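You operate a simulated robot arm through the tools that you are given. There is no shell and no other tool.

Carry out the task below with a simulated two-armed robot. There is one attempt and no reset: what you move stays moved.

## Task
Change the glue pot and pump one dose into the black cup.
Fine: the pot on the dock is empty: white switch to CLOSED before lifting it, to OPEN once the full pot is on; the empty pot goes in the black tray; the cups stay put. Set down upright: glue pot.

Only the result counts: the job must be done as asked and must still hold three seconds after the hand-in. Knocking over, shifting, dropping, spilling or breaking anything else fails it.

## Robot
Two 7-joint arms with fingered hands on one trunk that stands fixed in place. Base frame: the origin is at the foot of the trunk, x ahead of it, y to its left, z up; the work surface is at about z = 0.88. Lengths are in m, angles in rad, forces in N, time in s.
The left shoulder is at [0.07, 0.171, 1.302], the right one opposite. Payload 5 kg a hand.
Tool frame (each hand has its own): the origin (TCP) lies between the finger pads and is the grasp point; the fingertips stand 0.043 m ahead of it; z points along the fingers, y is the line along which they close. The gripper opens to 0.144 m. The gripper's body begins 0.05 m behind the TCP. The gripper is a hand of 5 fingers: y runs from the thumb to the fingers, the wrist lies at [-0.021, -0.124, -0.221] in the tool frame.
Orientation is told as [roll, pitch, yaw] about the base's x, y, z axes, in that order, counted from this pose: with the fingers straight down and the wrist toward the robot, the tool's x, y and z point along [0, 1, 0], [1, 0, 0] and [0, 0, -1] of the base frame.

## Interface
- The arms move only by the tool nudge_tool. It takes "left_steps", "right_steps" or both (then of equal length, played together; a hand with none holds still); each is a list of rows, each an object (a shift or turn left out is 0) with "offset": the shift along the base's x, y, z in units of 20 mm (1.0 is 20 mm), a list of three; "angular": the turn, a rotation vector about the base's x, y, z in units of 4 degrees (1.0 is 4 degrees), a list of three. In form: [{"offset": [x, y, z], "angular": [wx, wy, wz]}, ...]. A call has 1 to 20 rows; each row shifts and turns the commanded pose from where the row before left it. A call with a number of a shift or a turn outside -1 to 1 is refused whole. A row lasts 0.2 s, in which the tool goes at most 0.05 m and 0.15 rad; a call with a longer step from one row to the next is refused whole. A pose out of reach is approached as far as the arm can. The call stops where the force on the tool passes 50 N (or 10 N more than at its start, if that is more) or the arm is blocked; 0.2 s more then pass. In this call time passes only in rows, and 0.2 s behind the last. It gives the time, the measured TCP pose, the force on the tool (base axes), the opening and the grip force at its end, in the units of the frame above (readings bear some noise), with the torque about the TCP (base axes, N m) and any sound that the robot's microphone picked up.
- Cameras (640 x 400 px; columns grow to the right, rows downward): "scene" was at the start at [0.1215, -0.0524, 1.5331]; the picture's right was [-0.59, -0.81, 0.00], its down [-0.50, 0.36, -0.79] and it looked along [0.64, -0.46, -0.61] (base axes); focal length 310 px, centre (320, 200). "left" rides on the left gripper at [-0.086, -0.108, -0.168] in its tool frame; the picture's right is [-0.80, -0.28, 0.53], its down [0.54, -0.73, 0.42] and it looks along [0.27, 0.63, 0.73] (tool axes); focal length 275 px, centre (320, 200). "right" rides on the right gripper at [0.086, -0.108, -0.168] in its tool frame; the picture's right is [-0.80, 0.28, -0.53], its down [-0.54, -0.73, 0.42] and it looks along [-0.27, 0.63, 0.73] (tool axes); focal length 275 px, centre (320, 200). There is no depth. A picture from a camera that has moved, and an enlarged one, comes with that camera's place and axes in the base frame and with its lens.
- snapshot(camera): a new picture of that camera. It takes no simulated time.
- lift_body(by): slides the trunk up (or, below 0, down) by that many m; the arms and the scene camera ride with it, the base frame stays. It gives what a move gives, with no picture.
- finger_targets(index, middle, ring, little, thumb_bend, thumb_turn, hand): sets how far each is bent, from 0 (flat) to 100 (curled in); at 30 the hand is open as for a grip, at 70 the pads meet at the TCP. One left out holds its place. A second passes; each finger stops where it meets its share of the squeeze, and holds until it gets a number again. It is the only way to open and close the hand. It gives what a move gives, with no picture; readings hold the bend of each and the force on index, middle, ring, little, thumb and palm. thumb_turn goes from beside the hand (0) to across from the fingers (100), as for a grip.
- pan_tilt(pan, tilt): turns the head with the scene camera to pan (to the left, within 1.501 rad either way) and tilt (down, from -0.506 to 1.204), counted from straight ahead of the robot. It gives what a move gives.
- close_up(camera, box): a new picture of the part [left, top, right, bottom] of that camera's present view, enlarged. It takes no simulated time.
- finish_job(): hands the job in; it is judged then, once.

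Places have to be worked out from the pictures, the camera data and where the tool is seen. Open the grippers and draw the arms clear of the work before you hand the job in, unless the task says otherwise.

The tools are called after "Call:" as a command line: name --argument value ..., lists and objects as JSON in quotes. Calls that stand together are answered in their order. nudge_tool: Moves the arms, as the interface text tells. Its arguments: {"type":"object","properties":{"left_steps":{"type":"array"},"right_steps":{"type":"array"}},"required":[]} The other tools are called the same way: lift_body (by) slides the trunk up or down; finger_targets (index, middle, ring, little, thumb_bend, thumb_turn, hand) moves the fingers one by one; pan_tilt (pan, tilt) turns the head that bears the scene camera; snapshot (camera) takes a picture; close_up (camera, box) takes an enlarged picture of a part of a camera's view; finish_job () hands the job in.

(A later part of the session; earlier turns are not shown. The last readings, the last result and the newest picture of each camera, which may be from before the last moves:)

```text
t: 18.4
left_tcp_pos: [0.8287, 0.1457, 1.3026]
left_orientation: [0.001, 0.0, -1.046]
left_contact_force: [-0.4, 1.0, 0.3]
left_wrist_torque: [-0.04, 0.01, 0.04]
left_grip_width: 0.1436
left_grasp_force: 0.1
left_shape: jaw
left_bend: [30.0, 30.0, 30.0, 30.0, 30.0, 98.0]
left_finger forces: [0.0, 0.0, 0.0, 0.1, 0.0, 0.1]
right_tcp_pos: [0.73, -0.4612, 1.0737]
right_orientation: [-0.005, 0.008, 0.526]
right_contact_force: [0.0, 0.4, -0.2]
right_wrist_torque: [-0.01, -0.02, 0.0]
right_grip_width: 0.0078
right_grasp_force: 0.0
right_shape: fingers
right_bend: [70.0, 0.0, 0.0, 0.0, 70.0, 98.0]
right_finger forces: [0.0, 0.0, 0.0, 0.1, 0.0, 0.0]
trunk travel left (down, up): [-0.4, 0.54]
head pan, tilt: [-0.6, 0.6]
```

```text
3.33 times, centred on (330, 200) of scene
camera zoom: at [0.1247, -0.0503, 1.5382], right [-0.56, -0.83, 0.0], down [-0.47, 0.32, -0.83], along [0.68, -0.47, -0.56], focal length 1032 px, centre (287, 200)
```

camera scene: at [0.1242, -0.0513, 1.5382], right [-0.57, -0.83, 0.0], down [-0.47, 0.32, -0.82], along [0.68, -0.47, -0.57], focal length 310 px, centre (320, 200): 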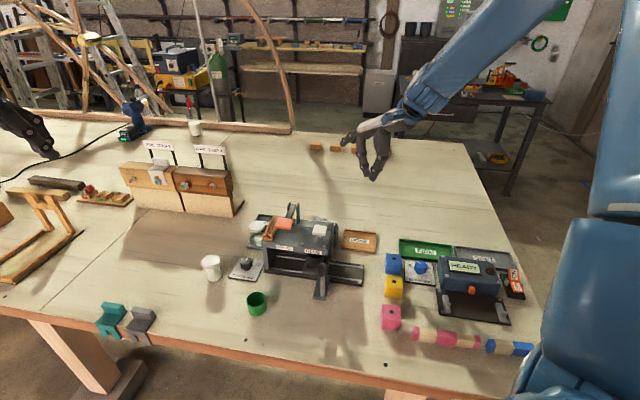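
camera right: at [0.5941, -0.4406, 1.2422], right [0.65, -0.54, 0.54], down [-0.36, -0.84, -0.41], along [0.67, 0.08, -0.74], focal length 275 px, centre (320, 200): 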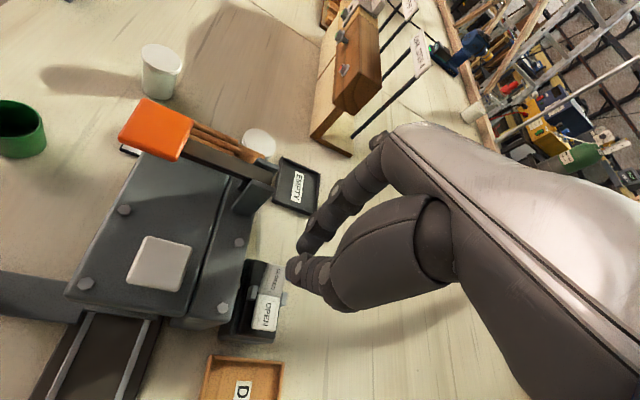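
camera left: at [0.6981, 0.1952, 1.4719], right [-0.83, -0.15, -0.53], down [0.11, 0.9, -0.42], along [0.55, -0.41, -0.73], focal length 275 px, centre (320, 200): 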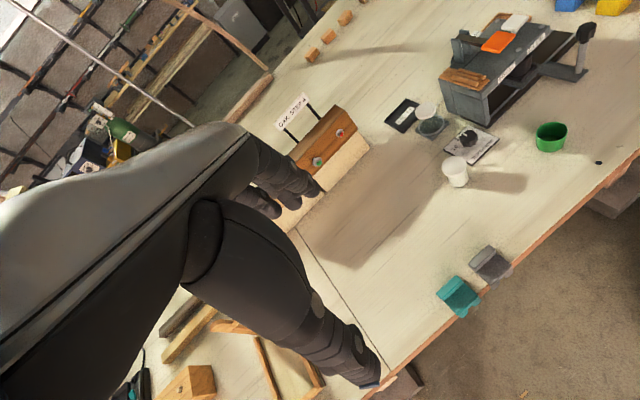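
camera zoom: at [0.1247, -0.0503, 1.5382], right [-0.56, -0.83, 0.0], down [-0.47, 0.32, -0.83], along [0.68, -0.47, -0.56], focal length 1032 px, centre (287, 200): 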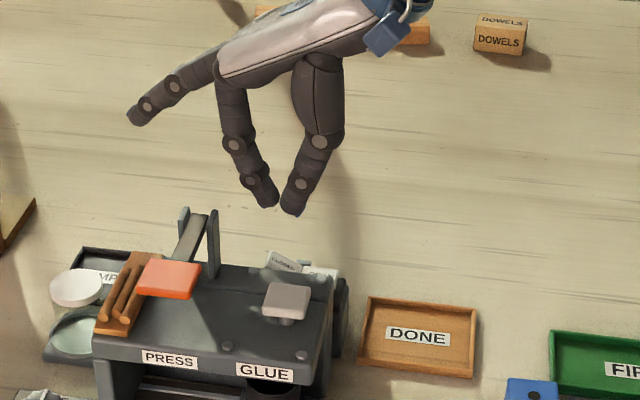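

The rocker's CLOSED centre is confirmed at about [0.728,-0.463], right under the tips. I lower the hand to just above it and then press in small steps, watching the force.

Call:
nudge_tool --right_steps '[{"offset": [0, 0, -0.8]}, {"offset": [0, 0, -0.8]}, {"offset": [0, 0, -0.7]}, {"offset": [0, 0, -0.3]}]'

Call:
close_up --camera "right" --box '[210, 210, 350, 350]'

Call:
close_up --camera "scene" --box '[280, 170, 380, 250]'

```text
t: 19.4
left_tcp_pos: [0.8284, 0.1441, 1.3022]
left_orientation: [-0.001, 0.0, -1.047]
left_contact_force: [0.0, 1.1, 0.3]
left_wrist_torque: [-0.02, 0.01, 0.01]
left_grip_width: 0.144
left_grasp_force: 0.0
left_shape: jaw
left_bend: [30.0, 30.0, 30.0, 30.0, 30.0, 98.0]
left_finger forces: [0.1, 0.1, 0.1, 0.0, 0.0, 0.0]
right_tcp_pos: [0.7301, -0.4632, 1.0217]
right_orientation: [-0.005, 0.007, 0.527]
right_contact_force: [0.3, 0.1, -0.7]
right_wrist_torque: [0.0, 0.0, -0.01]
right_grip_width: 0.0081
right_grasp_force: 0.1
right_shape: fingers
right_bend: [70.0, 0.0, 0.0, 0.0, 70.0, 98.0]
right_finger forces: [0.0, 0.0, 0.0, 0.0, 0.0, 0.0]
trunk travel left (down, up): [-0.4, 0.54]
head pan, tilt: [-0.6, 0.6]
```

```text
2.86 times, centred on (280, 280) of right
camera zoom: at [0.5938, -0.4414, 1.1893], right [0.65, -0.54, 0.54], down [-0.36, -0.84, -0.42], along [0.67, 0.08, -0.74], focal length 786 px, centre (434, -29)
```

zoom: 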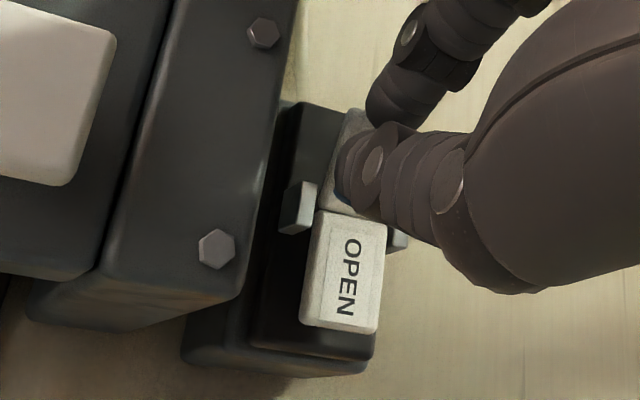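

```text
5.00 times, centred on (330, 210) of scene
camera zoom: at [0.1249, -0.0516, 1.5381], right [-0.56, -0.83, 0.0], down [-0.47, 0.32, -0.82], along [0.68, -0.47, -0.57], focal length 1549 px, centre (270, 150)
```

zoom: 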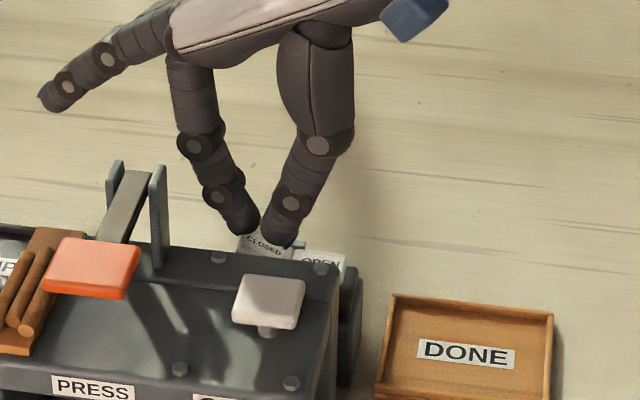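

Both tips are just above the CLOSED half. I press down 16 mm in small steps.

Call:
nudge_tool --right_steps '[{"offset": [0, 0, -0.2]}, {"offset": [0, 0, -0.2]}, {"offset": [0, 0, -0.2]}, {"offset": [0, 0, -0.2]}]'

Call:
close_up --camera "right" --box '[210, 210, 350, 350]'

```text
t: 20.4
left_tcp_pos: [0.8277, 0.1445, 1.3022]
left_orientation: [0.0, 0.001, -1.047]
left_contact_force: [-0.2, 0.3, -1.0]
left_wrist_torque: [0.0, 0.05, -0.02]
left_grip_width: 0.1437
left_grasp_force: 0.0
left_shape: jaw
left_bend: [30.0, 30.0, 30.0, 30.0, 30.0, 98.0]
left_finger forces: [0.0, 0.1, 0.0, 0.0, 0.0, 0.0]
right_tcp_pos: [0.7319, -0.4624, 1.0038]
right_orientation: [-0.003, 0.006, 0.527]
right_contact_force: [-0.3, 0.2, -0.2]
right_wrist_torque: [0.0, -0.01, -0.02]
right_grip_width: 0.008
right_grasp_force: 0.1
right_shape: fingers
right_bend: [70.0, 0.0, 0.0, 0.0, 70.0, 98.0]
right_finger forces: [0.0, 0.1, 0.0, 0.0, 0.0, 0.1]
trunk travel left (down, up): [-0.4, 0.54]
head pan, tilt: [-0.6, 0.6]
```

```text
2.86 times, centred on (280, 280) of right
camera zoom: at [0.5944, -0.4417, 1.1737], right [0.65, -0.54, 0.54], down [-0.36, -0.84, -0.42], along [0.67, 0.08, -0.74], focal length 786 px, centre (434, -29)
```

zoom: 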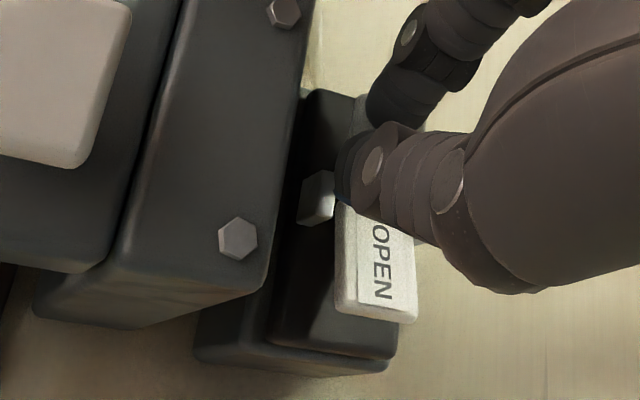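

The OPEN half looks as if it has begun to rise, with no force read yet. I press a little further to make sure of the flip.

Call:
nudge_tool --right_steps '[{"offset": [0, 0, -0.2]}, {"offset": [0, 0, -0.2]}]'

Call:
close_up --camera "right" --box '[210, 210, 350, 350]'

Call:
close_up --camera "scene" --box '[280, 170, 380, 250]'

```text
t: 21.0
left_tcp_pos: [0.8265, 0.1443, 1.3048]
left_orientation: [0.0, 0.0, -1.049]
left_contact_force: [-0.6, -0.1, 0.2]
left_wrist_torque: [0.02, -0.04, -0.01]
left_grip_width: 0.1436
left_grasp_force: 0.0
left_shape: jaw
left_bend: [30.0, 30.0, 30.0, 30.0, 30.0, 98.0]
left_finger forces: [0.0, 0.0, 0.0, 0.1, 0.0, 0.1]
right_tcp_pos: [0.7305, -0.4625, 0.9994]
right_orientation: [-0.008, 0.005, 0.525]
right_contact_force: [-0.3, -1.9, 9.7]
right_wrist_torque: [-0.03, 0.18, 0.01]
right_grip_width: 0.0068
right_grasp_force: 4.7
right_shape: fingers
right_bend: [70.0, 0.0, 0.0, 0.0, 70.0, 98.0]
right_finger forces: [0.6, 0.0, 0.0, 0.0, 8.9, 0.1]
trunk travel left (down, up): [-0.4, 0.54]
head pan, tilt: [-0.6, 0.6]
```

```text
2.86 times, centred on (280, 280) of right
camera zoom: at [0.5933, -0.4415, 1.1676], right [0.65, -0.54, 0.54], down [-0.35, -0.84, -0.42], along [0.68, 0.08, -0.73], focal length 786 px, centre (434, -29)
```

zoom: 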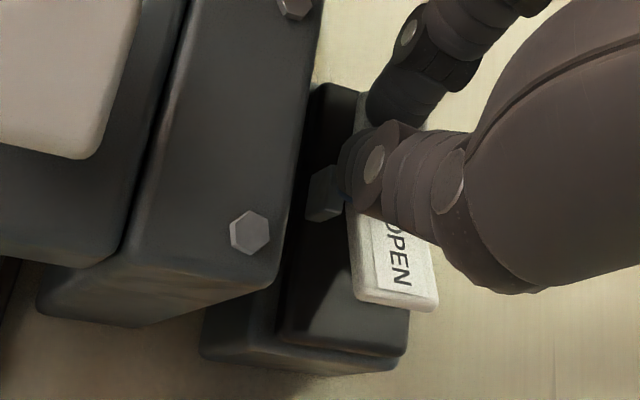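

```text
5.00 times, centred on (330, 210) of scene
camera zoom: at [0.1228, -0.0507, 1.5386], right [-0.57, -0.82, 0.0], down [-0.47, 0.32, -0.83], along [0.68, -0.47, -0.56], focal length 1549 px, centre (270, 150)
```

zoom: 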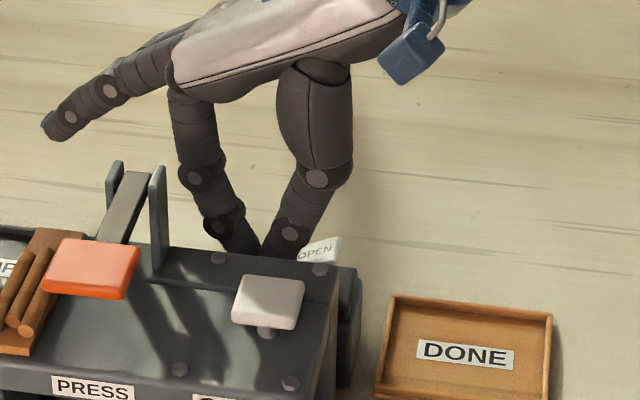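

The OPEN half is now raised in the scene view and the force is 9.7 N, so the rocker is flipped to CLOSED. I lift the hand off and verify it stays.

Call:
nudge_tool --right_steps '[{"offset": [0, 0, 0.5]}, {"offset": [0, 0, 1]}, {"offset": [0, 0, 1]}, {"offset": [0, 0, 1]}, {"offset": [0, 0, 1]}]'

Call:
close_up --camera "right" --box '[210, 210, 350, 350]'

Call:
close_up --camera "scene" --box '[280, 170, 380, 250]'

```text
t: 22.2
left_tcp_pos: [0.8265, 0.1451, 1.3042]
left_orientation: [-0.001, 0.001, -1.047]
left_contact_force: [-0.4, 1.2, -0.4]
left_wrist_torque: [-0.01, -0.03, 0.04]
left_grip_width: 0.1438
left_grasp_force: 0.1
left_shape: jaw
left_bend: [30.0, 30.0, 30.0, 30.0, 30.0, 98.0]
left_finger forces: [0.1, 0.0, 0.0, 0.0, 0.0, 0.1]
right_tcp_pos: [0.7306, -0.4623, 1.0889]
right_orientation: [-0.006, 0.006, 0.529]
right_contact_force: [-1.3, -0.3, 0.4]
right_wrist_torque: [0.0, -0.02, 0.02]
right_grip_width: 0.0071
right_grasp_force: 0.0
right_shape: fingers
right_bend: [70.0, 0.0, 0.0, 0.0, 70.0, 98.0]
right_finger forces: [0.1, 0.0, 0.0, 0.0, 0.0, 0.1]
trunk travel left (down, up): [-0.4, 0.54]
head pan, tilt: [-0.6, 0.6]
```

```text
2.86 times, centred on (280, 280) of right
camera zoom: at [0.5944, -0.4416, 1.2569], right [0.65, -0.54, 0.54], down [-0.36, -0.84, -0.41], along [0.67, 0.08, -0.73], focal length 786 px, centre (434, -29)
```

zoom: 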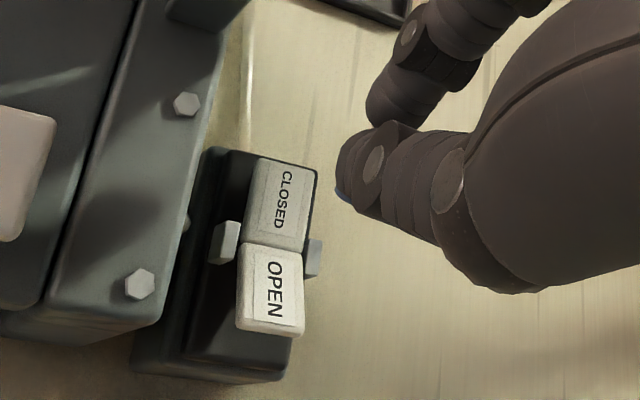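

```text
5.00 times, centred on (330, 210) of scene
camera zoom: at [0.1235, -0.0502, 1.5383], right [-0.56, -0.83, 0.0], down [-0.47, 0.32, -0.83], along [0.68, -0.47, -0.56], focal length 1549 px, centre (270, 150)
```

zoom: 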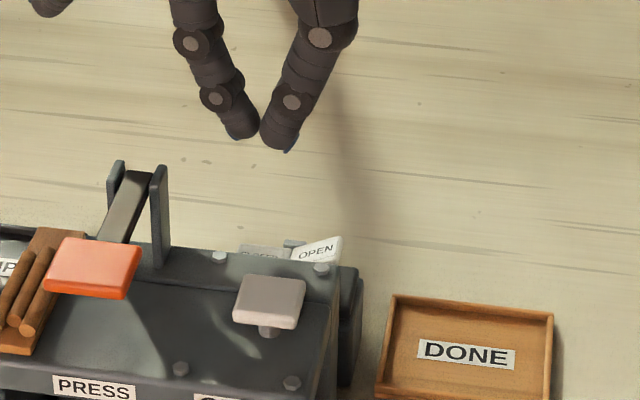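

The switch reads CLOSED (that half is pressed down) and stays. Next I explore how the right arm can stand over the dock: I rise a little, go out in x, then in y at height, with the yaw coming down toward +15°.

Call:
nudge_tool --right_steps '[{"offset": [0.2, 0, 0.8]}, {"offset": [0.7, 0, 0.8]}, {"offset": [0.9, 0, 0.2]}, {"offset": [0.9, 0, 0]}, {"offset": [0.9, 0.2, 0]}, {"offset": [0.5, 0.6, 0]}, {"offset": [0.3, 0.9, 0]}, {"offset": [0.2, 0.9, 0]}, {"offset": [0.1, 0.9, 0]}, {"offset": [0, 0.9, 0]}, {"offset": [0, 0.9, 0]}, {"offset": [0, 0.9, 0]}]'

```text
t: 24.8
left_tcp_pos: [0.8287, 0.1439, 1.3029]
left_orientation: [0.0, 0.0, -1.046]
left_contact_force: [0.2, -0.6, 0.3]
left_wrist_torque: [-0.02, 0.0, -0.03]
left_grip_width: 0.1438
left_grasp_force: 0.1
left_shape: jaw
left_bend: [30.0, 30.0, 30.0, 30.0, 30.0, 98.0]
left_finger forces: [0.0, 0.0, 0.0, 0.1, 0.0, 0.0]
right_tcp_pos: [0.8264, -0.3381, 1.1237]
right_orientation: [-0.006, 0.008, 0.527]
right_contact_force: [-0.5, 0.4, 0.4]
right_wrist_torque: [0.02, 0.03, 0.0]
right_grip_width: 0.0072
right_grasp_force: 0.1
right_shape: fingers
right_bend: [70.0, 0.0, 0.0, 0.0, 70.0, 98.0]
right_finger forces: [0.0, 0.0, 0.1, 0.0, 0.1, 0.0]
trunk travel left (down, up): [-0.4, 0.54]
head pan, tilt: [-0.6, 0.6]
```

Reachable so far with yaw 0.53. I now turn the yaw down in place to see how far the arm can go here.

Call:
nudge_tool --right_steps '[{"offset": [0, 0.6, 0], "angular": [0, 0, -1]}, {"offset": [0, 0.6, 0], "angular": [0, 0, -1]}, {"offset": [0, 0.6, 0], "angular": [0, 0, -1]}, {"offset": [0, 0, 0], "angular": [0, 0, -1]}, {"offset": [0, 0, 0], "angular": [0, 0, -1]}]'

```text
t: 26.0
left_tcp_pos: [0.8268, 0.1447, 1.3033]
left_orientation: [0.001, 0.002, -1.049]
left_contact_force: [0.0, 0.7, 0.4]
left_wrist_torque: [0.0, -0.03, 0.02]
left_grip_width: 0.1436
left_grasp_force: 0.2
left_shape: jaw
left_bend: [30.0, 30.0, 30.0, 30.0, 30.0, 98.0]
left_finger forces: [0.0, 0.0, 0.0, 0.0, 0.0, 0.1]
right_tcp_pos: [0.8306, -0.3705, 1.1264]
right_orientation: [0.035, -0.002, 0.286]
right_contact_force: [-0.2, -0.3, 0.0]
right_wrist_torque: [0.01, 0.03, 0.01]
right_grip_width: 0.0073
right_grasp_force: 0.1
right_shape: fingers
right_bend: [70.0, 0.0, 0.0, 0.0, 70.0, 98.0]
right_finger forces: [0.1, 0.0, 0.1, 0.0, 0.0, 0.1]
right hand out of reach, approached as far as the arm can: row 2, 3, 4, 5
trunk travel left (down, up): [-0.4, 0.54]
head pan, tilt: [-0.6, 0.6]
```

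The right arm's yaw stops at about +0.4 rad here, which would put its thumb into the machine. The left hand's other fingers lie on the side away from the machine, so it suits the dock better; I withdraw the right hand to its side.

Call:
nudge_tool --right_steps '[{"offset": [0, -1, 0.2], "angular": [-0.4, 0, 1]}, {"offset": [0, -1, 0.2], "angular": [-0.2, 0, 1]}, {"offset": [-0.2, -1, 0], "angular": [0, 0, 1]}, {"offset": [-0.6, -1, 0], "angular": [0, 0, 0.5]}, {"offset": [-0.8, -1, 0]}, {"offset": [-0.8, -1, 0]}, {"offset": [-0.8, -1, 0]}, {"offset": [-0.8, -1, 0]}, {"offset": [-0.8, -1, 0]}, {"offset": [-0.8, -1, 0]}, {"offset": [-0.8, -1, 0]}, {"offset": [-0.8, -1, 0]}]'

Call:
snapshot --camera "scene"

```text
t: 28.6
left_tcp_pos: [0.8269, 0.1435, 1.3025]
left_orientation: [0.003, 0.0, -1.046]
left_contact_force: [-0.4, -0.1, 0.5]
left_wrist_torque: [-0.02, -0.01, 0.0]
left_grip_width: 0.1432
left_grasp_force: 0.1
left_shape: jaw
left_bend: [30.0, 30.0, 30.0, 30.0, 30.0, 98.0]
left_finger forces: [0.1, 0.1, 0.1, 0.0, 0.0, 0.1]
right_tcp_pos: [0.6853, -0.6102, 1.1356]
right_orientation: [-0.02, 0.013, 0.517]
right_contact_force: [-0.8, -0.5, 0.2]
right_wrist_torque: [0.03, -0.01, -0.02]
right_grip_width: 0.0072
right_grasp_force: 0.0
right_shape: fingers
right_bend: [70.0, 0.0, 0.0, 0.0, 70.0, 98.0]
right_finger forces: [0.0, 0.0, 0.1, 0.1, 0.0, 0.1]
trunk travel left (down, up): [-0.4, 0.54]
head pan, tilt: [-0.6, 0.6]
```

```text
taken
camera scene: at [0.1234, -0.0524, 1.5382], right [-0.56, -0.83, 0.0], down [-0.47, 0.32, -0.83], along [0.68, -0.47, -0.56], focal length 310 px, centre (320, 200)
```

scene: 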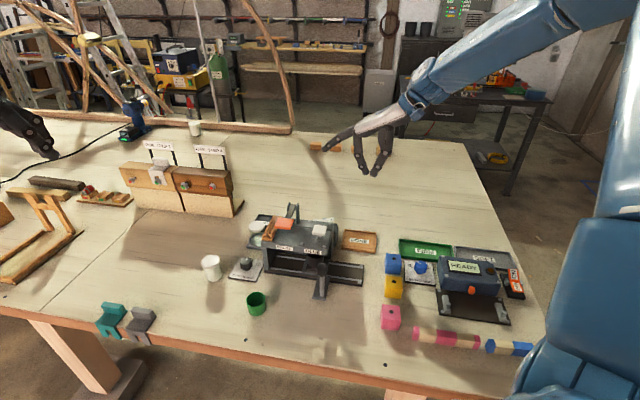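

Now I bring the left hand over toward the full pot at a safe height, with its yaw going to -45°, to test its range.

Call:
nudge_tool --left_steps '[{"offset": [-0.2, -0.95, -0.3], "angular": [0, 0, 0.25]}, {"offset": [-0.2, -0.95, -0.3], "angular": [0, 0, 0.25]}, {"offset": [-0.2, -0.95, -0.3], "angular": [0, 0, 0.25]}, {"offset": [-0.2, -0.95, -0.3], "angular": [0, 0, 0.25]}, {"offset": [-0.2, -0.95, -0.3], "angular": [0, 0, 0.25]}, {"offset": [-0.2, -0.95, -0.3], "angular": [0, 0, 0.25]}, {"offset": [-0.2, -0.95, -0.3], "angular": [0, 0, 0.25]}, {"offset": [-0.2, -0.95, -0.3], "angular": [0, 0, 0.25]}, {"offset": [-0.2, -0.95, -0.3], "angular": [0, 0, 0.25]}, {"offset": [-0.2, -0.95, -0.3], "angular": [0, 0, 0.25]}, {"offset": [-0.2, -0.95, -0.3], "angular": [0, 0, 0.25]}, {"offset": [-0.2, -0.95, -0.3], "angular": [0, 0, 0.25]}, {"offset": [-0.2, -0.95, -0.3], "angular": [0, 0, 0.25]}, {"offset": [-0.1, -0.95, -0.3], "angular": [0, 0, 0.25]}, {"offset": [0, -0.95, -0.3], "angular": [0, 0, 0.25]}]'

Call:
snapshot --camera "left"

Call:
snapshot --camera "scene"

```text
t: 31.8
left_tcp_pos: [0.7734, -0.1419, 1.2124]
left_orientation: [0.0, 0.002, -0.784]
left_contact_force: [0.3, -0.4, 0.0]
left_wrist_torque: [-0.01, 0.0, 0.01]
left_grip_width: 0.1437
left_grasp_force: 0.0
left_shape: jaw
left_bend: [30.0, 30.0, 30.0, 30.0, 30.0, 98.0]
left_finger forces: [0.0, 0.1, 0.0, 0.0, 0.0, 0.1]
right_tcp_pos: [0.6864, -0.6102, 1.135]
right_orientation: [-0.02, 0.014, 0.515]
right_contact_force: [-0.4, -0.4, 0.0]
right_wrist_torque: [0.06, 0.02, -0.04]
right_grip_width: 0.0073
right_grasp_force: 0.0
right_shape: fingers
right_bend: [70.0, 0.0, 0.0, 0.0, 70.0, 98.0]
right_finger forces: [0.0, 0.0, 0.0, 0.0, 0.1, 0.0]
trunk travel left (down, up): [-0.4, 0.54]
head pan, tilt: [-0.6, 0.6]
```

```text
taken
camera left: at [0.6358, -0.1262, 1.3812], right [-0.76, -0.36, -0.53], down [-0.13, 0.9, -0.42], along [0.63, -0.25, -0.73], focal length 275 px, centre (320, 200)
```

left: 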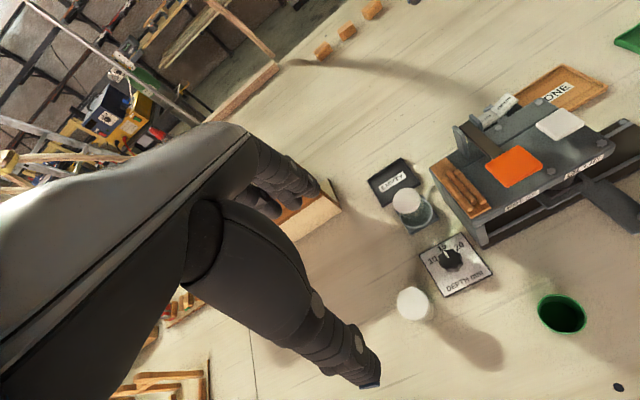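

```text
taken
camera scene: at [0.1247, -0.0526, 1.5381], right [-0.56, -0.83, 0.0], down [-0.47, 0.32, -0.82], along [0.68, -0.47, -0.57], focal length 310 px, centre (320, 200)
```

scene: 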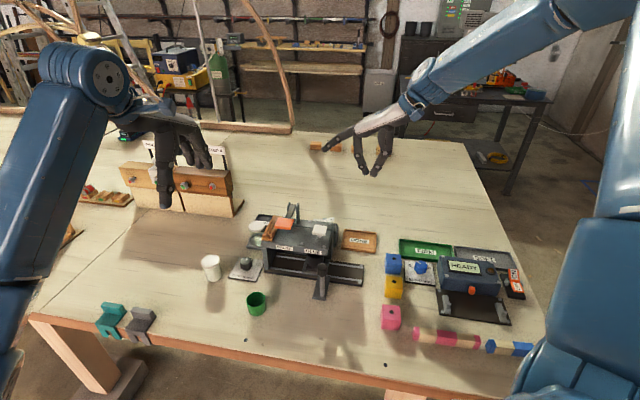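

The left hand reaches over the full pot without trouble at yaw -45°. I test how far it can go toward the dock at hover height.

Call:
nudge_tool --left_steps '[{"offset": [0.33, -1, -0.4]}, {"offset": [0.33, -1, -0.4]}, {"offset": [0.33, -1, -0.4]}, {"offset": [0.33, -1, -0.4]}, {"offset": [0.33, -1, -0.4]}, {"offset": [0.33, -1, -0.4]}, {"offset": [0.33, -1, -0.4]}, {"offset": [0.33, -1, -0.4]}]'

Call:
snapshot --camera "left"

Call:
close_up --camera "scene" --box '[120, 120, 360, 300]'

```text
t: 33.6
left_tcp_pos: [0.8253, -0.3035, 1.1495]
left_orientation: [0.0, 0.002, -0.786]
left_contact_force: [-0.2, -1.1, -0.1]
left_wrist_torque: [-0.01, -0.04, 0.01]
left_grip_width: 0.1436
left_grasp_force: 0.1
left_shape: jaw
left_bend: [30.0, 30.0, 30.0, 30.0, 30.0, 98.0]
left_finger forces: [0.1, 0.0, 0.1, 0.0, 0.0, 0.0]
right_tcp_pos: [0.686, -0.6104, 1.1353]
right_orientation: [-0.019, 0.016, 0.515]
right_contact_force: [-0.4, -0.6, -0.7]
right_wrist_torque: [-0.01, -0.02, 0.01]
right_grip_width: 0.0071
right_grasp_force: 0.1
right_shape: fingers
right_bend: [70.0, 0.0, 0.0, 0.0, 70.0, 98.0]
right_finger forces: [0.0, 0.0, 0.0, 0.1, 0.0, 0.1]
trunk travel left (down, up): [-0.4, 0.54]
head pan, tilt: [-0.6, 0.6]
```

```text
taken
camera left: at [0.6869, -0.2874, 1.3176], right [-0.76, -0.36, -0.53], down [-0.13, 0.9, -0.42], along [0.63, -0.25, -0.73], focal length 275 px, centre (320, 200)
```

left: 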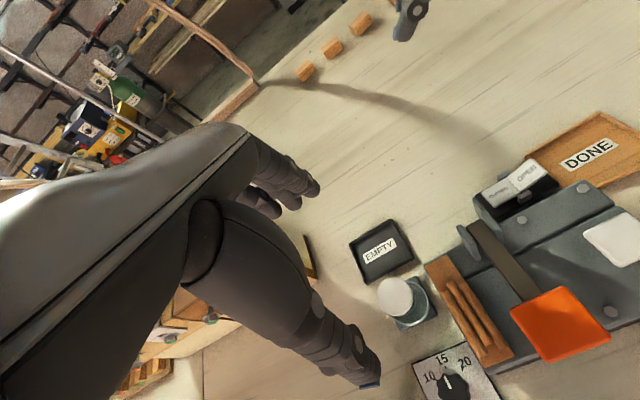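

```text
2.22 times, centred on (240, 210) of scene
camera zoom: at [0.1246, -0.053, 1.5381], right [-0.56, -0.83, 0.0], down [-0.47, 0.32, -0.82], along [0.68, -0.47, -0.57], focal length 688 px, centre (498, 178)
```

zoom: 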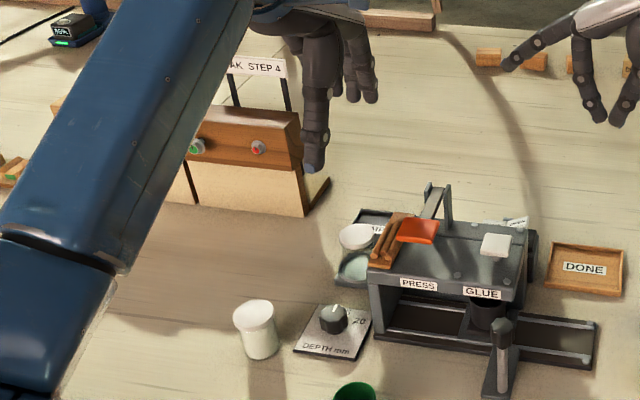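

The left hand stands right over the dock at yaw -45° without trouble. I test whether it also reaches the tray at this height.

Call:
nudge_tool --left_steps '[{"offset": [0.88, -0.78, 0]}, {"offset": [0.88, -0.78, 0]}, {"offset": [0.88, -0.78, 0]}, {"offset": [0.88, -0.78, 0]}]'

Call:
snapshot --camera "left"

```text
t: 34.6
left_tcp_pos: [0.8801, -0.3458, 1.1493]
left_orientation: [0.0, -0.001, -0.782]
left_contact_force: [-0.3, -0.5, -1.5]
left_wrist_torque: [0.01, -0.01, 0.02]
left_grip_width: 0.144
left_grasp_force: 0.1
left_shape: jaw
left_bend: [30.0, 30.0, 30.0, 30.0, 30.0, 98.0]
left_finger forces: [0.1, 0.1, 0.0, 0.0, 0.0, 0.0]
left hand out of reach, approached as far as the arm can: row 4
right_tcp_pos: [0.6872, -0.6086, 1.1353]
right_orientation: [-0.021, 0.015, 0.517]
right_contact_force: [0.8, 0.5, 0.6]
right_wrist_torque: [-0.01, -0.02, -0.01]
right_grip_width: 0.0073
right_grasp_force: 0.0
right_shape: fingers
right_bend: [70.0, 0.0, 0.0, 0.0, 70.0, 98.0]
right_finger forces: [0.1, 0.1, 0.1, 0.0, 0.1, 0.1]
trunk travel left (down, up): [-0.4, 0.54]
head pan, tilt: [-0.6, 0.6]
```

```text
taken
camera left: at [0.7414, -0.3308, 1.318], right [-0.76, -0.36, -0.53], down [-0.13, 0.9, -0.42], along [0.63, -0.25, -0.73], focal length 275 px, centre (320, 200)
```

left: 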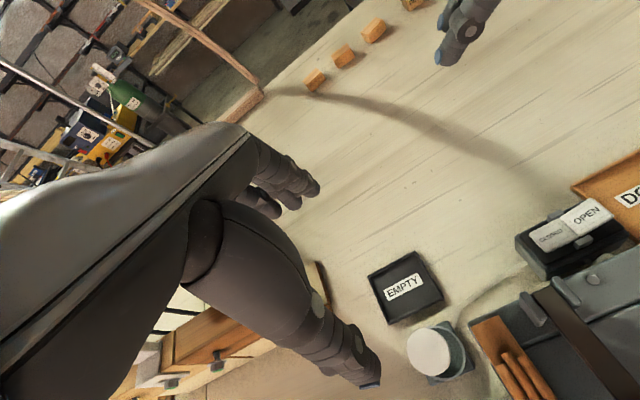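

The left arm's limit is about 1–2 cm short of the tray centre when level, so lowering the trunk and a slight tilt will be used there. I go back over the dock and try a half-closed preshape in free air to see the finger positions.

Call:
nudge_tool --left_steps '[{"offset": [-0.75, 0.5, 0]}, {"offset": [-0.75, 0.5, 0]}, {"offset": [-0.75, 0.5, 0]}, {"offset": [-0.65, 0.5, 0]}]'

Call:
finger_targets --hand "left" --index 45 --middle 45 --thumb_bend 45 --ring 20 --little 20

Call:
snapshot --camera "left"

Call:
close_up --camera "scene" --box '[190, 100, 330, 240]'

```text
t: 35.6
left_tcp_pos: [0.8219, -0.3058, 1.1486]
left_orientation: [-0.001, 0.001, -0.784]
left_contact_force: [-0.3, -0.1, 0.4]
left_wrist_torque: [-0.03, 0.03, 0.04]
left_grip_width: 0.1439
left_grasp_force: 0.1
left_shape: jaw
left_bend: [30.0, 30.0, 30.0, 30.0, 30.0, 98.0]
left_finger forces: [0.0, 0.1, 0.0, 0.0, 0.1, 0.0]
right_tcp_pos: [0.6857, -0.6095, 1.1362]
right_orientation: [-0.022, 0.015, 0.515]
right_contact_force: [0.4, -0.7, 0.1]
right_wrist_torque: [-0.02, -0.01, -0.03]
right_grip_width: 0.0072
right_grasp_force: 0.0
right_shape: fingers
right_bend: [70.0, 0.0, 0.0, 0.0, 70.0, 98.0]
right_finger forces: [0.0, 0.0, 0.1, 0.0, 0.1, 0.0]
trunk travel left (down, up): [-0.4, 0.54]
head pan, tilt: [-0.6, 0.6]
```

```text
t: 36.6
left_tcp_pos: [0.8222, -0.3064, 1.1484]
left_orientation: [-0.001, 0.003, -0.784]
left_contact_force: [-0.6, 0.4, -0.9]
left_wrist_torque: [0.02, 0.03, 0.03]
left_grip_width: 0.097
left_grasp_force: 0.1
left_shape: fingers
left_bend: [45.0, 45.0, 20.0, 20.0, 45.0, 98.0]
left_finger forces: [0.0, 0.0, 0.0, 0.1, 0.1, 0.1]
right_tcp_pos: [0.6858, -0.6102, 1.1353]
right_orientation: [-0.02, 0.015, 0.514]
right_contact_force: [0.0, -0.4, -0.1]
right_wrist_torque: [0.02, 0.04, -0.02]
right_grip_width: 0.0074
right_grasp_force: 0.1
right_shape: fingers
right_bend: [70.0, 0.0, 0.0, 0.0, 70.0, 98.0]
right_finger forces: [0.1, 0.0, 0.0, 0.0, 0.0, 0.0]
trunk travel left (down, up): [-0.4, 0.54]
head pan, tilt: [-0.6, 0.6]
```

```text
taken
camera left: at [0.6837, -0.2917, 1.3172], right [-0.76, -0.36, -0.53], down [-0.13, 0.9, -0.42], along [0.63, -0.25, -0.73], focal length 275 px, centre (320, 200)
```

left: 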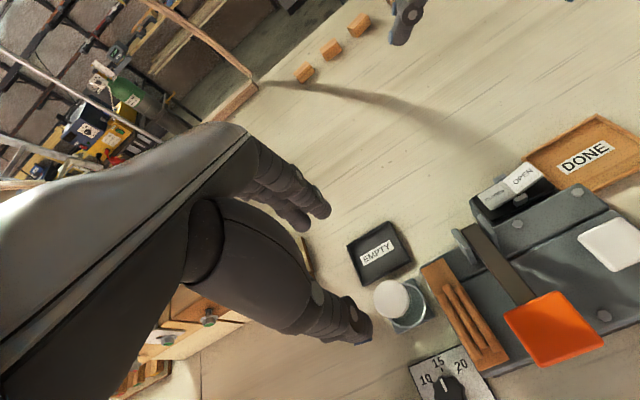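

```text
2.86 times, centred on (260, 170) of scene
camera zoom: at [0.1245, -0.0517, 1.5381], right [-0.56, -0.83, 0.0], down [-0.47, 0.32, -0.82], along [0.68, -0.47, -0.57], focal length 885 px, centre (491, 286)
```

zoom: 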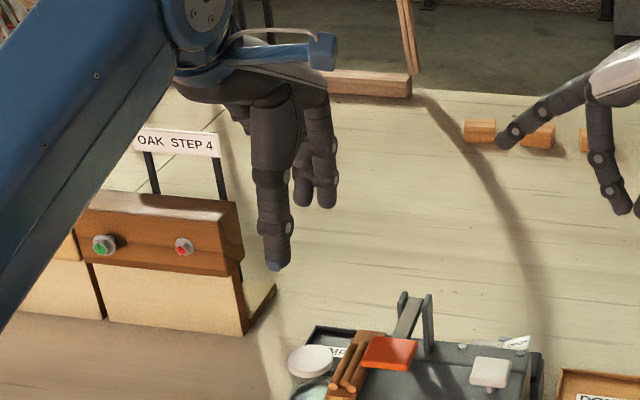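

The preshape gives a gap of 0.097 m. I enlarge the left camera's view of the docked pot to fix its place more exactly from here.

Call:
close_up --camera "left" --box '[340, 210, 460, 350]'

Call:
close_up --camera "scene" --box '[230, 190, 310, 260]'

```text
2.86 times, centred on (400, 280) of left
camera zoom: at [0.6837, -0.2917, 1.3172], right [-0.76, -0.36, -0.53], down [-0.13, 0.9, -0.42], along [0.63, -0.25, -0.73], focal length 786 px, centre (91, -29)
```

zoom: 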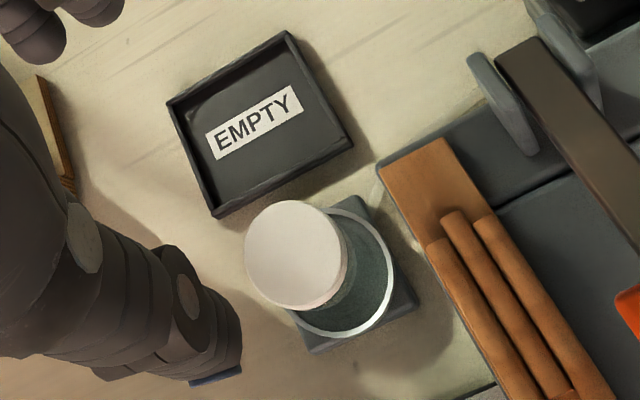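

```text
5.71 times, centred on (270, 225) of scene
camera zoom: at [0.1245, -0.0517, 1.5381], right [-0.56, -0.83, 0.0], down [-0.47, 0.32, -0.82], along [0.68, -0.47, -0.57], focal length 1770 px, centre (606, 57)
```

zoom: 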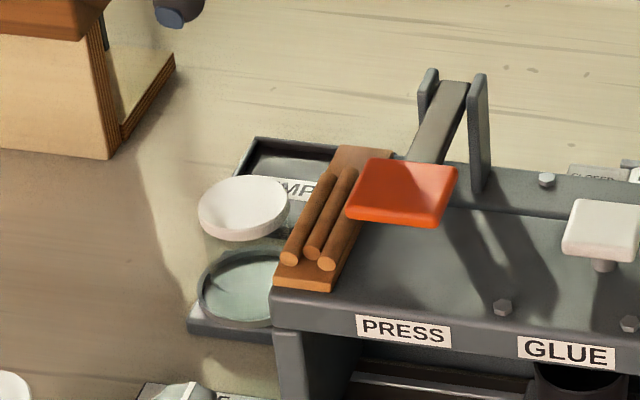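

The docked pot's centre comes out at about [0.825,-0.302], in line with before. The TCP is set so the pot will lie between index and middle on one side and the thumb on the other; I go down 0.1 m and check.

Call:
nudge_tool --left_steps '[{"offset": [0, 0, -1]}, {"offset": [0, 0, -1]}, {"offset": [0, 0, -1]}, {"offset": [0, 0, -1]}, {"offset": [0, 0, -1]}]'

Call:
snapshot --camera "left"

Call:
snapshot --camera "scene"

```text
t: 37.8
left_tcp_pos: [0.8214, -0.3101, 1.0481]
left_orientation: [-0.001, 0.002, -0.787]
left_contact_force: [-0.3, -0.1, -0.4]
left_wrist_torque: [-0.03, -0.01, 0.01]
left_grip_width: 0.0972
left_grasp_force: 0.1
left_shape: fingers
left_bend: [45.0, 45.0, 20.0, 20.0, 45.0, 98.0]
left_finger forces: [0.0, 0.0, 0.1, 0.0, 0.0, 0.0]
right_tcp_pos: [0.6868, -0.6099, 1.1346]
right_orientation: [-0.02, 0.015, 0.514]
right_contact_force: [0.1, 0.2, 0.1]
right_wrist_torque: [-0.01, -0.04, 0.03]
right_grip_width: 0.0073
right_grasp_force: 0.1
right_shape: fingers
right_bend: [70.0, 0.0, 0.0, 0.0, 70.0, 98.0]
right_finger forces: [0.0, 0.0, 0.0, 0.0, 0.0, 0.0]
trunk travel left (down, up): [-0.4, 0.54]
head pan, tilt: [-0.6, 0.6]
```

```text
taken
camera left: at [0.6834, -0.2936, 1.2174], right [-0.76, -0.36, -0.53], down [-0.13, 0.9, -0.42], along [0.63, -0.25, -0.73], focal length 275 px, centre (320, 200)
```

left: 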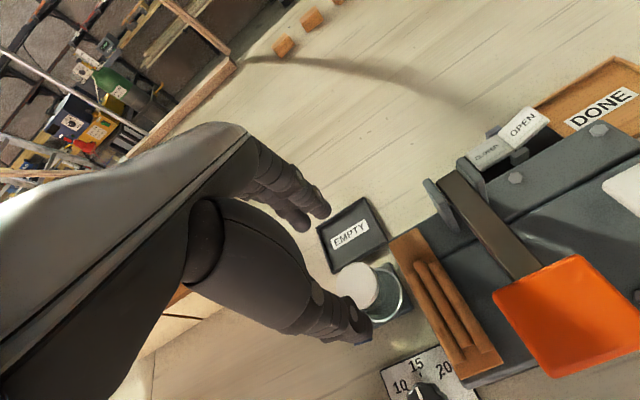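

```text
taken
camera scene: at [0.1249, -0.0518, 1.5382], right [-0.56, -0.83, 0.0], down [-0.47, 0.32, -0.82], along [0.68, -0.47, -0.57], focal length 310 px, centre (320, 200)
```

scene: 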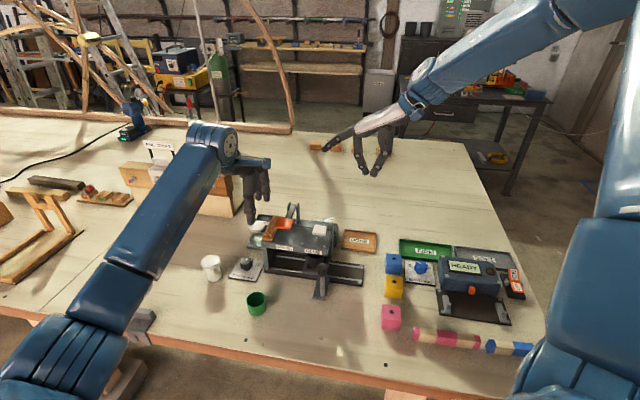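

The forearm runs about 0.25 m above the other objects, so it clears them. I enlarge to check the fingers around the pot.

Call:
close_up --camera "left" --box '[270, 170, 430, 360]'

Call:
close_up --camera "scene" --box '[220, 140, 310, 250]'

```text
2.11 times, centred on (350, 265) of left
camera zoom: at [0.6834, -0.2936, 1.2174], right [-0.76, -0.36, -0.53], down [-0.13, 0.9, -0.42], along [0.63, -0.25, -0.73], focal length 580 px, centre (257, 63)
```

zoom: 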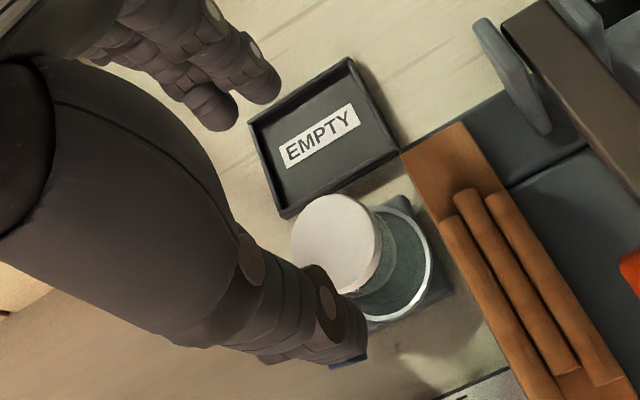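

```text
3.64 times, centred on (265, 195) of scene
camera zoom: at [0.1249, -0.0518, 1.5382], right [-0.56, -0.83, 0.0], down [-0.47, 0.32, -0.82], along [0.68, -0.47, -0.57], focal length 1126 px, centre (520, 218)
```

zoom: 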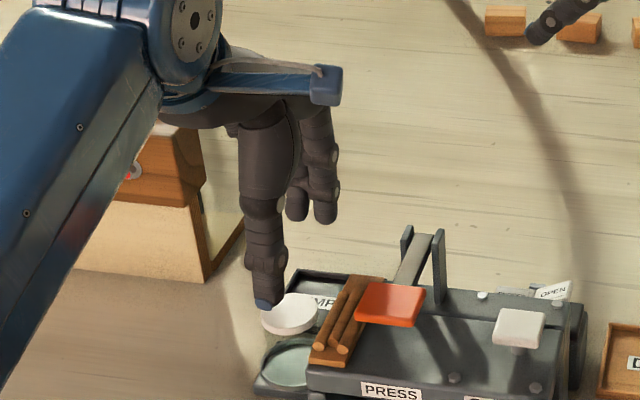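

The pot's centre refines to [0.824,-0.3005] and the hand is some 6 mm off in y, so I correct that while lowering to TCP z = 0.985, just before the tips pass the lid.

Call:
nudge_tool --left_steps '[{"offset": [0.06, 0.32, 0]}, {"offset": [0, 0.03, -0.8]}, {"offset": [0, 0.03, -0.8]}, {"offset": [0, 0.03, -0.8]}, {"offset": [0, 0.03, -0.8]}]'

Call:
close_up --camera "left" --box '[270, 170, 430, 360]'

Call:
close_up --camera "scene" --box '[220, 160, 310, 270]'

```text
t: 39.0
left_tcp_pos: [0.822, -0.2973, 0.9842]
left_orientation: [0.001, -0.001, -0.788]
left_contact_force: [0.3, -0.4, 0.3]
left_wrist_torque: [0.02, -0.02, 0.02]
left_grip_width: 0.0973
left_grasp_force: 0.2
left_shape: fingers
left_bend: [45.0, 45.0, 20.0, 20.0, 45.0, 98.0]
left_finger forces: [0.0, 0.0, 0.1, 0.0, 0.0, 0.0]
right_tcp_pos: [0.6857, -0.6107, 1.1354]
right_orientation: [-0.021, 0.015, 0.516]
right_contact_force: [0.4, -0.2, 0.2]
right_wrist_torque: [-0.01, -0.01, 0.03]
right_grip_width: 0.0074
right_grasp_force: 0.1
right_shape: fingers
right_bend: [70.0, 0.0, 0.0, 0.0, 70.0, 98.0]
right_finger forces: [0.1, 0.0, 0.0, 0.0, 0.1, 0.0]
trunk travel left (down, up): [-0.4, 0.54]
head pan, tilt: [-0.6, 0.6]
```

```text
2.11 times, centred on (350, 265) of left
camera zoom: at [0.6844, -0.282, 1.1527], right [-0.76, -0.36, -0.53], down [-0.13, 0.9, -0.42], along [0.63, -0.25, -0.73], focal length 580 px, centre (257, 63)
```

zoom: 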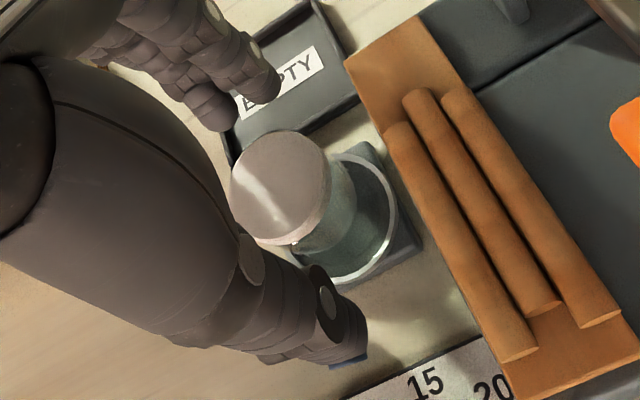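

```text
3.64 times, centred on (265, 215) of scene
camera zoom: at [0.1248, -0.0519, 1.5381], right [-0.56, -0.83, 0.0], down [-0.47, 0.32, -0.82], along [0.68, -0.47, -0.57], focal length 1126 px, centre (520, 146)
```

zoom: 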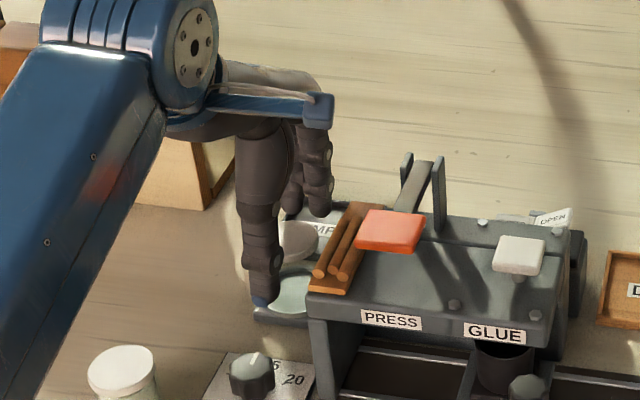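

Now the pot sits 4 mm toward the finger side of the grasp point; I correct that and lower the last 27 mm in small steps, watching for contact.

Call:
nudge_tool --left_steps '[{"offset": [0.03, -0.25, 0]}, {"offset": [0, 0, -0.35]}, {"offset": [0, 0, -0.35]}, {"offset": [0, 0, -0.35]}, {"offset": [0, 0, -0.3]}]'

Call:
close_up --camera "left" --box '[230, 150, 430, 360]'

Call:
close_up --camera "scene" --box '[220, 160, 310, 270]'

Call:
close_up --camera "right" --box '[0, 0, 300, 250]'

```text
t: 40.2
left_tcp_pos: [0.8225, -0.3036, 0.9567]
left_orientation: [0.002, 0.001, -0.786]
left_contact_force: [0.0, 0.3, 0.0]
left_wrist_torque: [0.02, -0.03, 0.0]
left_grip_width: 0.0971
left_grasp_force: 0.1
left_shape: fingers
left_bend: [45.0, 45.0, 20.0, 20.0, 45.0, 98.0]
left_finger forces: [0.0, 0.1, 0.1, 0.0, 0.0, 0.0]
right_tcp_pos: [0.6861, -0.6086, 1.1353]
right_orientation: [-0.021, 0.017, 0.514]
right_contact_force: [0.0, 0.7, 0.1]
right_wrist_torque: [0.0, -0.03, -0.01]
right_grip_width: 0.007
right_grasp_force: 0.0
right_shape: fingers
right_bend: [70.0, 0.0, 0.0, 0.0, 70.0, 98.0]
right_finger forces: [0.1, 0.0, 0.0, 0.0, 0.0, 0.0]
trunk travel left (down, up): [-0.4, 0.54]
head pan, tilt: [-0.6, 0.6]
```

```text
1.90 times, centred on (330, 255) of left
camera zoom: at [0.6854, -0.2873, 1.1258], right [-0.76, -0.36, -0.53], down [-0.13, 0.9, -0.42], along [0.63, -0.25, -0.73], focal length 524 px, centre (301, 95)
```

zoom: 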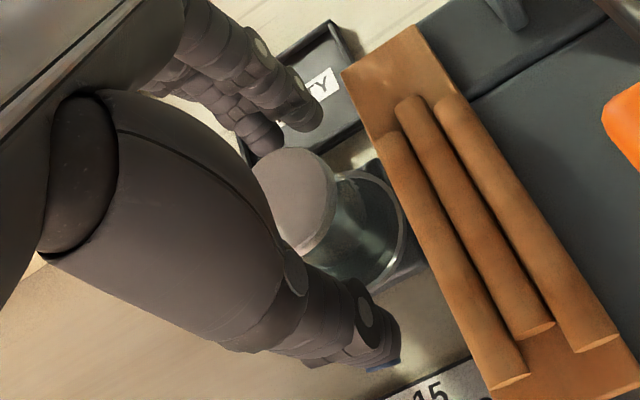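

```text
3.64 times, centred on (265, 215) of scene
camera zoom: at [0.1247, -0.0517, 1.5381], right [-0.56, -0.83, 0.0], down [-0.47, 0.32, -0.82], along [0.68, -0.47, -0.57], focal length 1126 px, centre (520, 146)
```

zoom: 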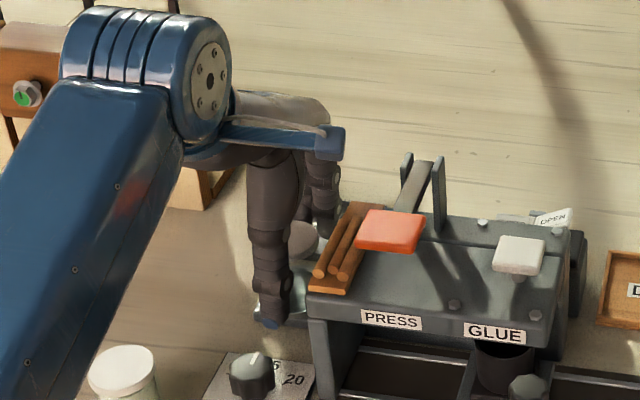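

```text
1.60 times, centred on (150, 125) of right
camera zoom: at [0.5494, -0.5842, 1.3031], right [0.64, -0.54, 0.55], down [-0.37, -0.84, -0.4], along [0.67, 0.06, -0.74], focal length 440 px, centre (592, 320)
```

zoom: 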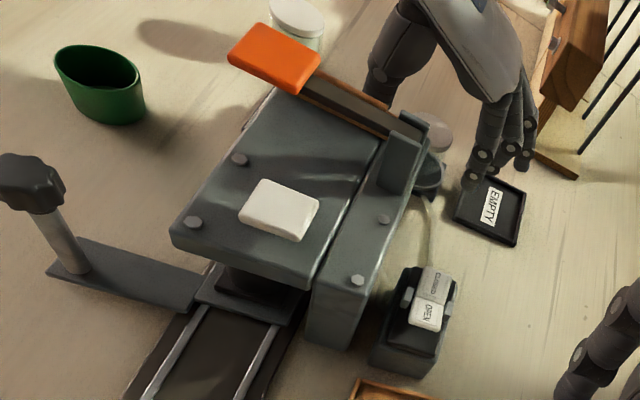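

The hand is around the pot with no contact. I close thumb, index and middle gradually, first to 56.

Call:
finger_targets --hand "left" --index 56 --middle 56 --thumb_bend 56

Call:
close_up --camera "left" --box '[230, 150, 430, 360]'

```text
t: 41.2
left_tcp_pos: [0.8238, -0.3028, 0.9571]
left_orientation: [0.002, 0.001, -0.784]
left_contact_force: [0.1, -0.4, -0.6]
left_wrist_torque: [-0.01, 0.01, -0.05]
left_grip_width: 0.0573
left_grasp_force: 0.0
left_shape: fingers
left_bend: [56.0, 56.0, 20.0, 20.0, 56.0, 98.0]
left_finger forces: [0.1, 0.1, 0.0, 0.0, 0.0, 0.0]
right_tcp_pos: [0.6862, -0.6095, 1.1357]
right_orientation: [-0.02, 0.016, 0.515]
right_contact_force: [0.4, 0.4, -0.5]
right_wrist_torque: [0.03, -0.03, 0.0]
right_grip_width: 0.0073
right_grasp_force: 0.1
right_shape: fingers
right_bend: [70.0, 0.0, 0.0, 0.0, 70.0, 98.0]
right_finger forces: [0.1, 0.1, 0.0, 0.0, 0.0, 0.0]
trunk travel left (down, up): [-0.4, 0.54]
head pan, tilt: [-0.6, 0.6]
```

```text
1.90 times, centred on (330, 255) of left
camera zoom: at [0.6852, -0.2874, 1.1263], right [-0.76, -0.36, -0.53], down [-0.13, 0.9, -0.42], along [0.63, -0.25, -0.73], focal length 524 px, centre (301, 95)
```

zoom: 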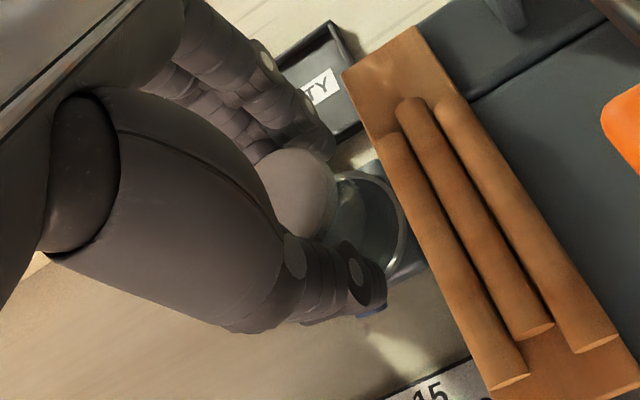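

The gap is 0.057 m and both sides look even. I close further to 64 so they take hold.

Call:
finger_targets --hand "left" --index 64 --middle 64 --thumb_bend 64

Call:
close_up --camera "left" --box '[230, 150, 430, 360]'

```text
t: 42.2
left_tcp_pos: [0.8238, -0.3027, 0.9588]
left_orientation: [0.0, -0.001, -0.787]
left_contact_force: [0.1, -0.2, -0.5]
left_wrist_torque: [0.0, 0.0, -0.02]
left_grip_width: 0.0437
left_grasp_force: 7.2
left_shape: fingers
left_bend: [61.0, 62.0, 20.0, 20.0, 60.0, 97.0]
left_finger forces: [3.4, 3.1, 0.0, 0.0, 7.0, 0.0]
right_tcp_pos: [0.6865, -0.6111, 1.1359]
right_orientation: [-0.021, 0.015, 0.515]
right_contact_force: [-0.3, 0.4, 0.5]
right_wrist_torque: [-0.01, -0.01, 0.0]
right_grip_width: 0.0073
right_grasp_force: 0.0
right_shape: fingers
right_bend: [70.0, 0.0, 0.0, 0.0, 70.0, 98.0]
right_finger forces: [0.0, 0.1, 0.1, 0.1, 0.1, 0.1]
trunk travel left (down, up): [-0.4, 0.54]
head pan, tilt: [-0.6, 0.6]
```

```text
1.90 times, centred on (330, 255) of left
camera zoom: at [0.6852, -0.2874, 1.1263], right [-0.76, -0.36, -0.53], down [-0.13, 0.9, -0.42], along [0.63, -0.25, -0.73], focal length 524 px, centre (301, 95)
```

zoom: 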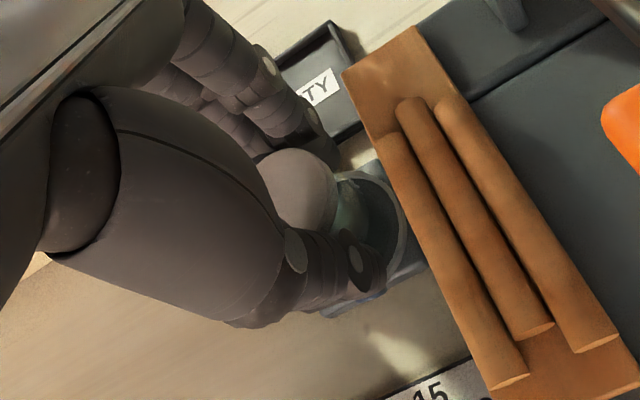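

The pot is held on its body (width 0.0437) with 3.4, 3.1 and 7.0 N, nicely balanced. I tighten a little more before lifting.

Call:
finger_targets --hand "left" --index 70 --middle 70 --thumb_bend 70

```text
t: 43.2
left_tcp_pos: [0.8219, -0.3035, 0.9567]
left_orientation: [0.002, 0.0, -0.786]
left_contact_force: [0.4, -0.2, 0.5]
left_wrist_torque: [0.03, -0.04, 0.0]
left_grip_width: 0.0424
left_grasp_force: 15.8
left_shape: fingers
left_bend: [62.0, 65.0, 20.0, 20.0, 60.0, 96.0]
left_finger forces: [7.8, 8.0, 0.0, 0.0, 16.5, 0.0]
right_tcp_pos: [0.6859, -0.6094, 1.1351]
right_orientation: [-0.02, 0.015, 0.515]
right_contact_force: [0.6, 0.1, 0.5]
right_wrist_torque: [-0.01, -0.01, 0.02]
right_grip_width: 0.0072
right_grasp_force: 0.1
right_shape: fingers
right_bend: [70.0, 0.0, 0.0, 0.0, 70.0, 98.0]
right_finger forces: [0.1, 0.1, 0.0, 0.1, 0.0, 0.0]
trunk travel left (down, up): [-0.4, 0.54]
head pan, tilt: [-0.6, 0.6]
```

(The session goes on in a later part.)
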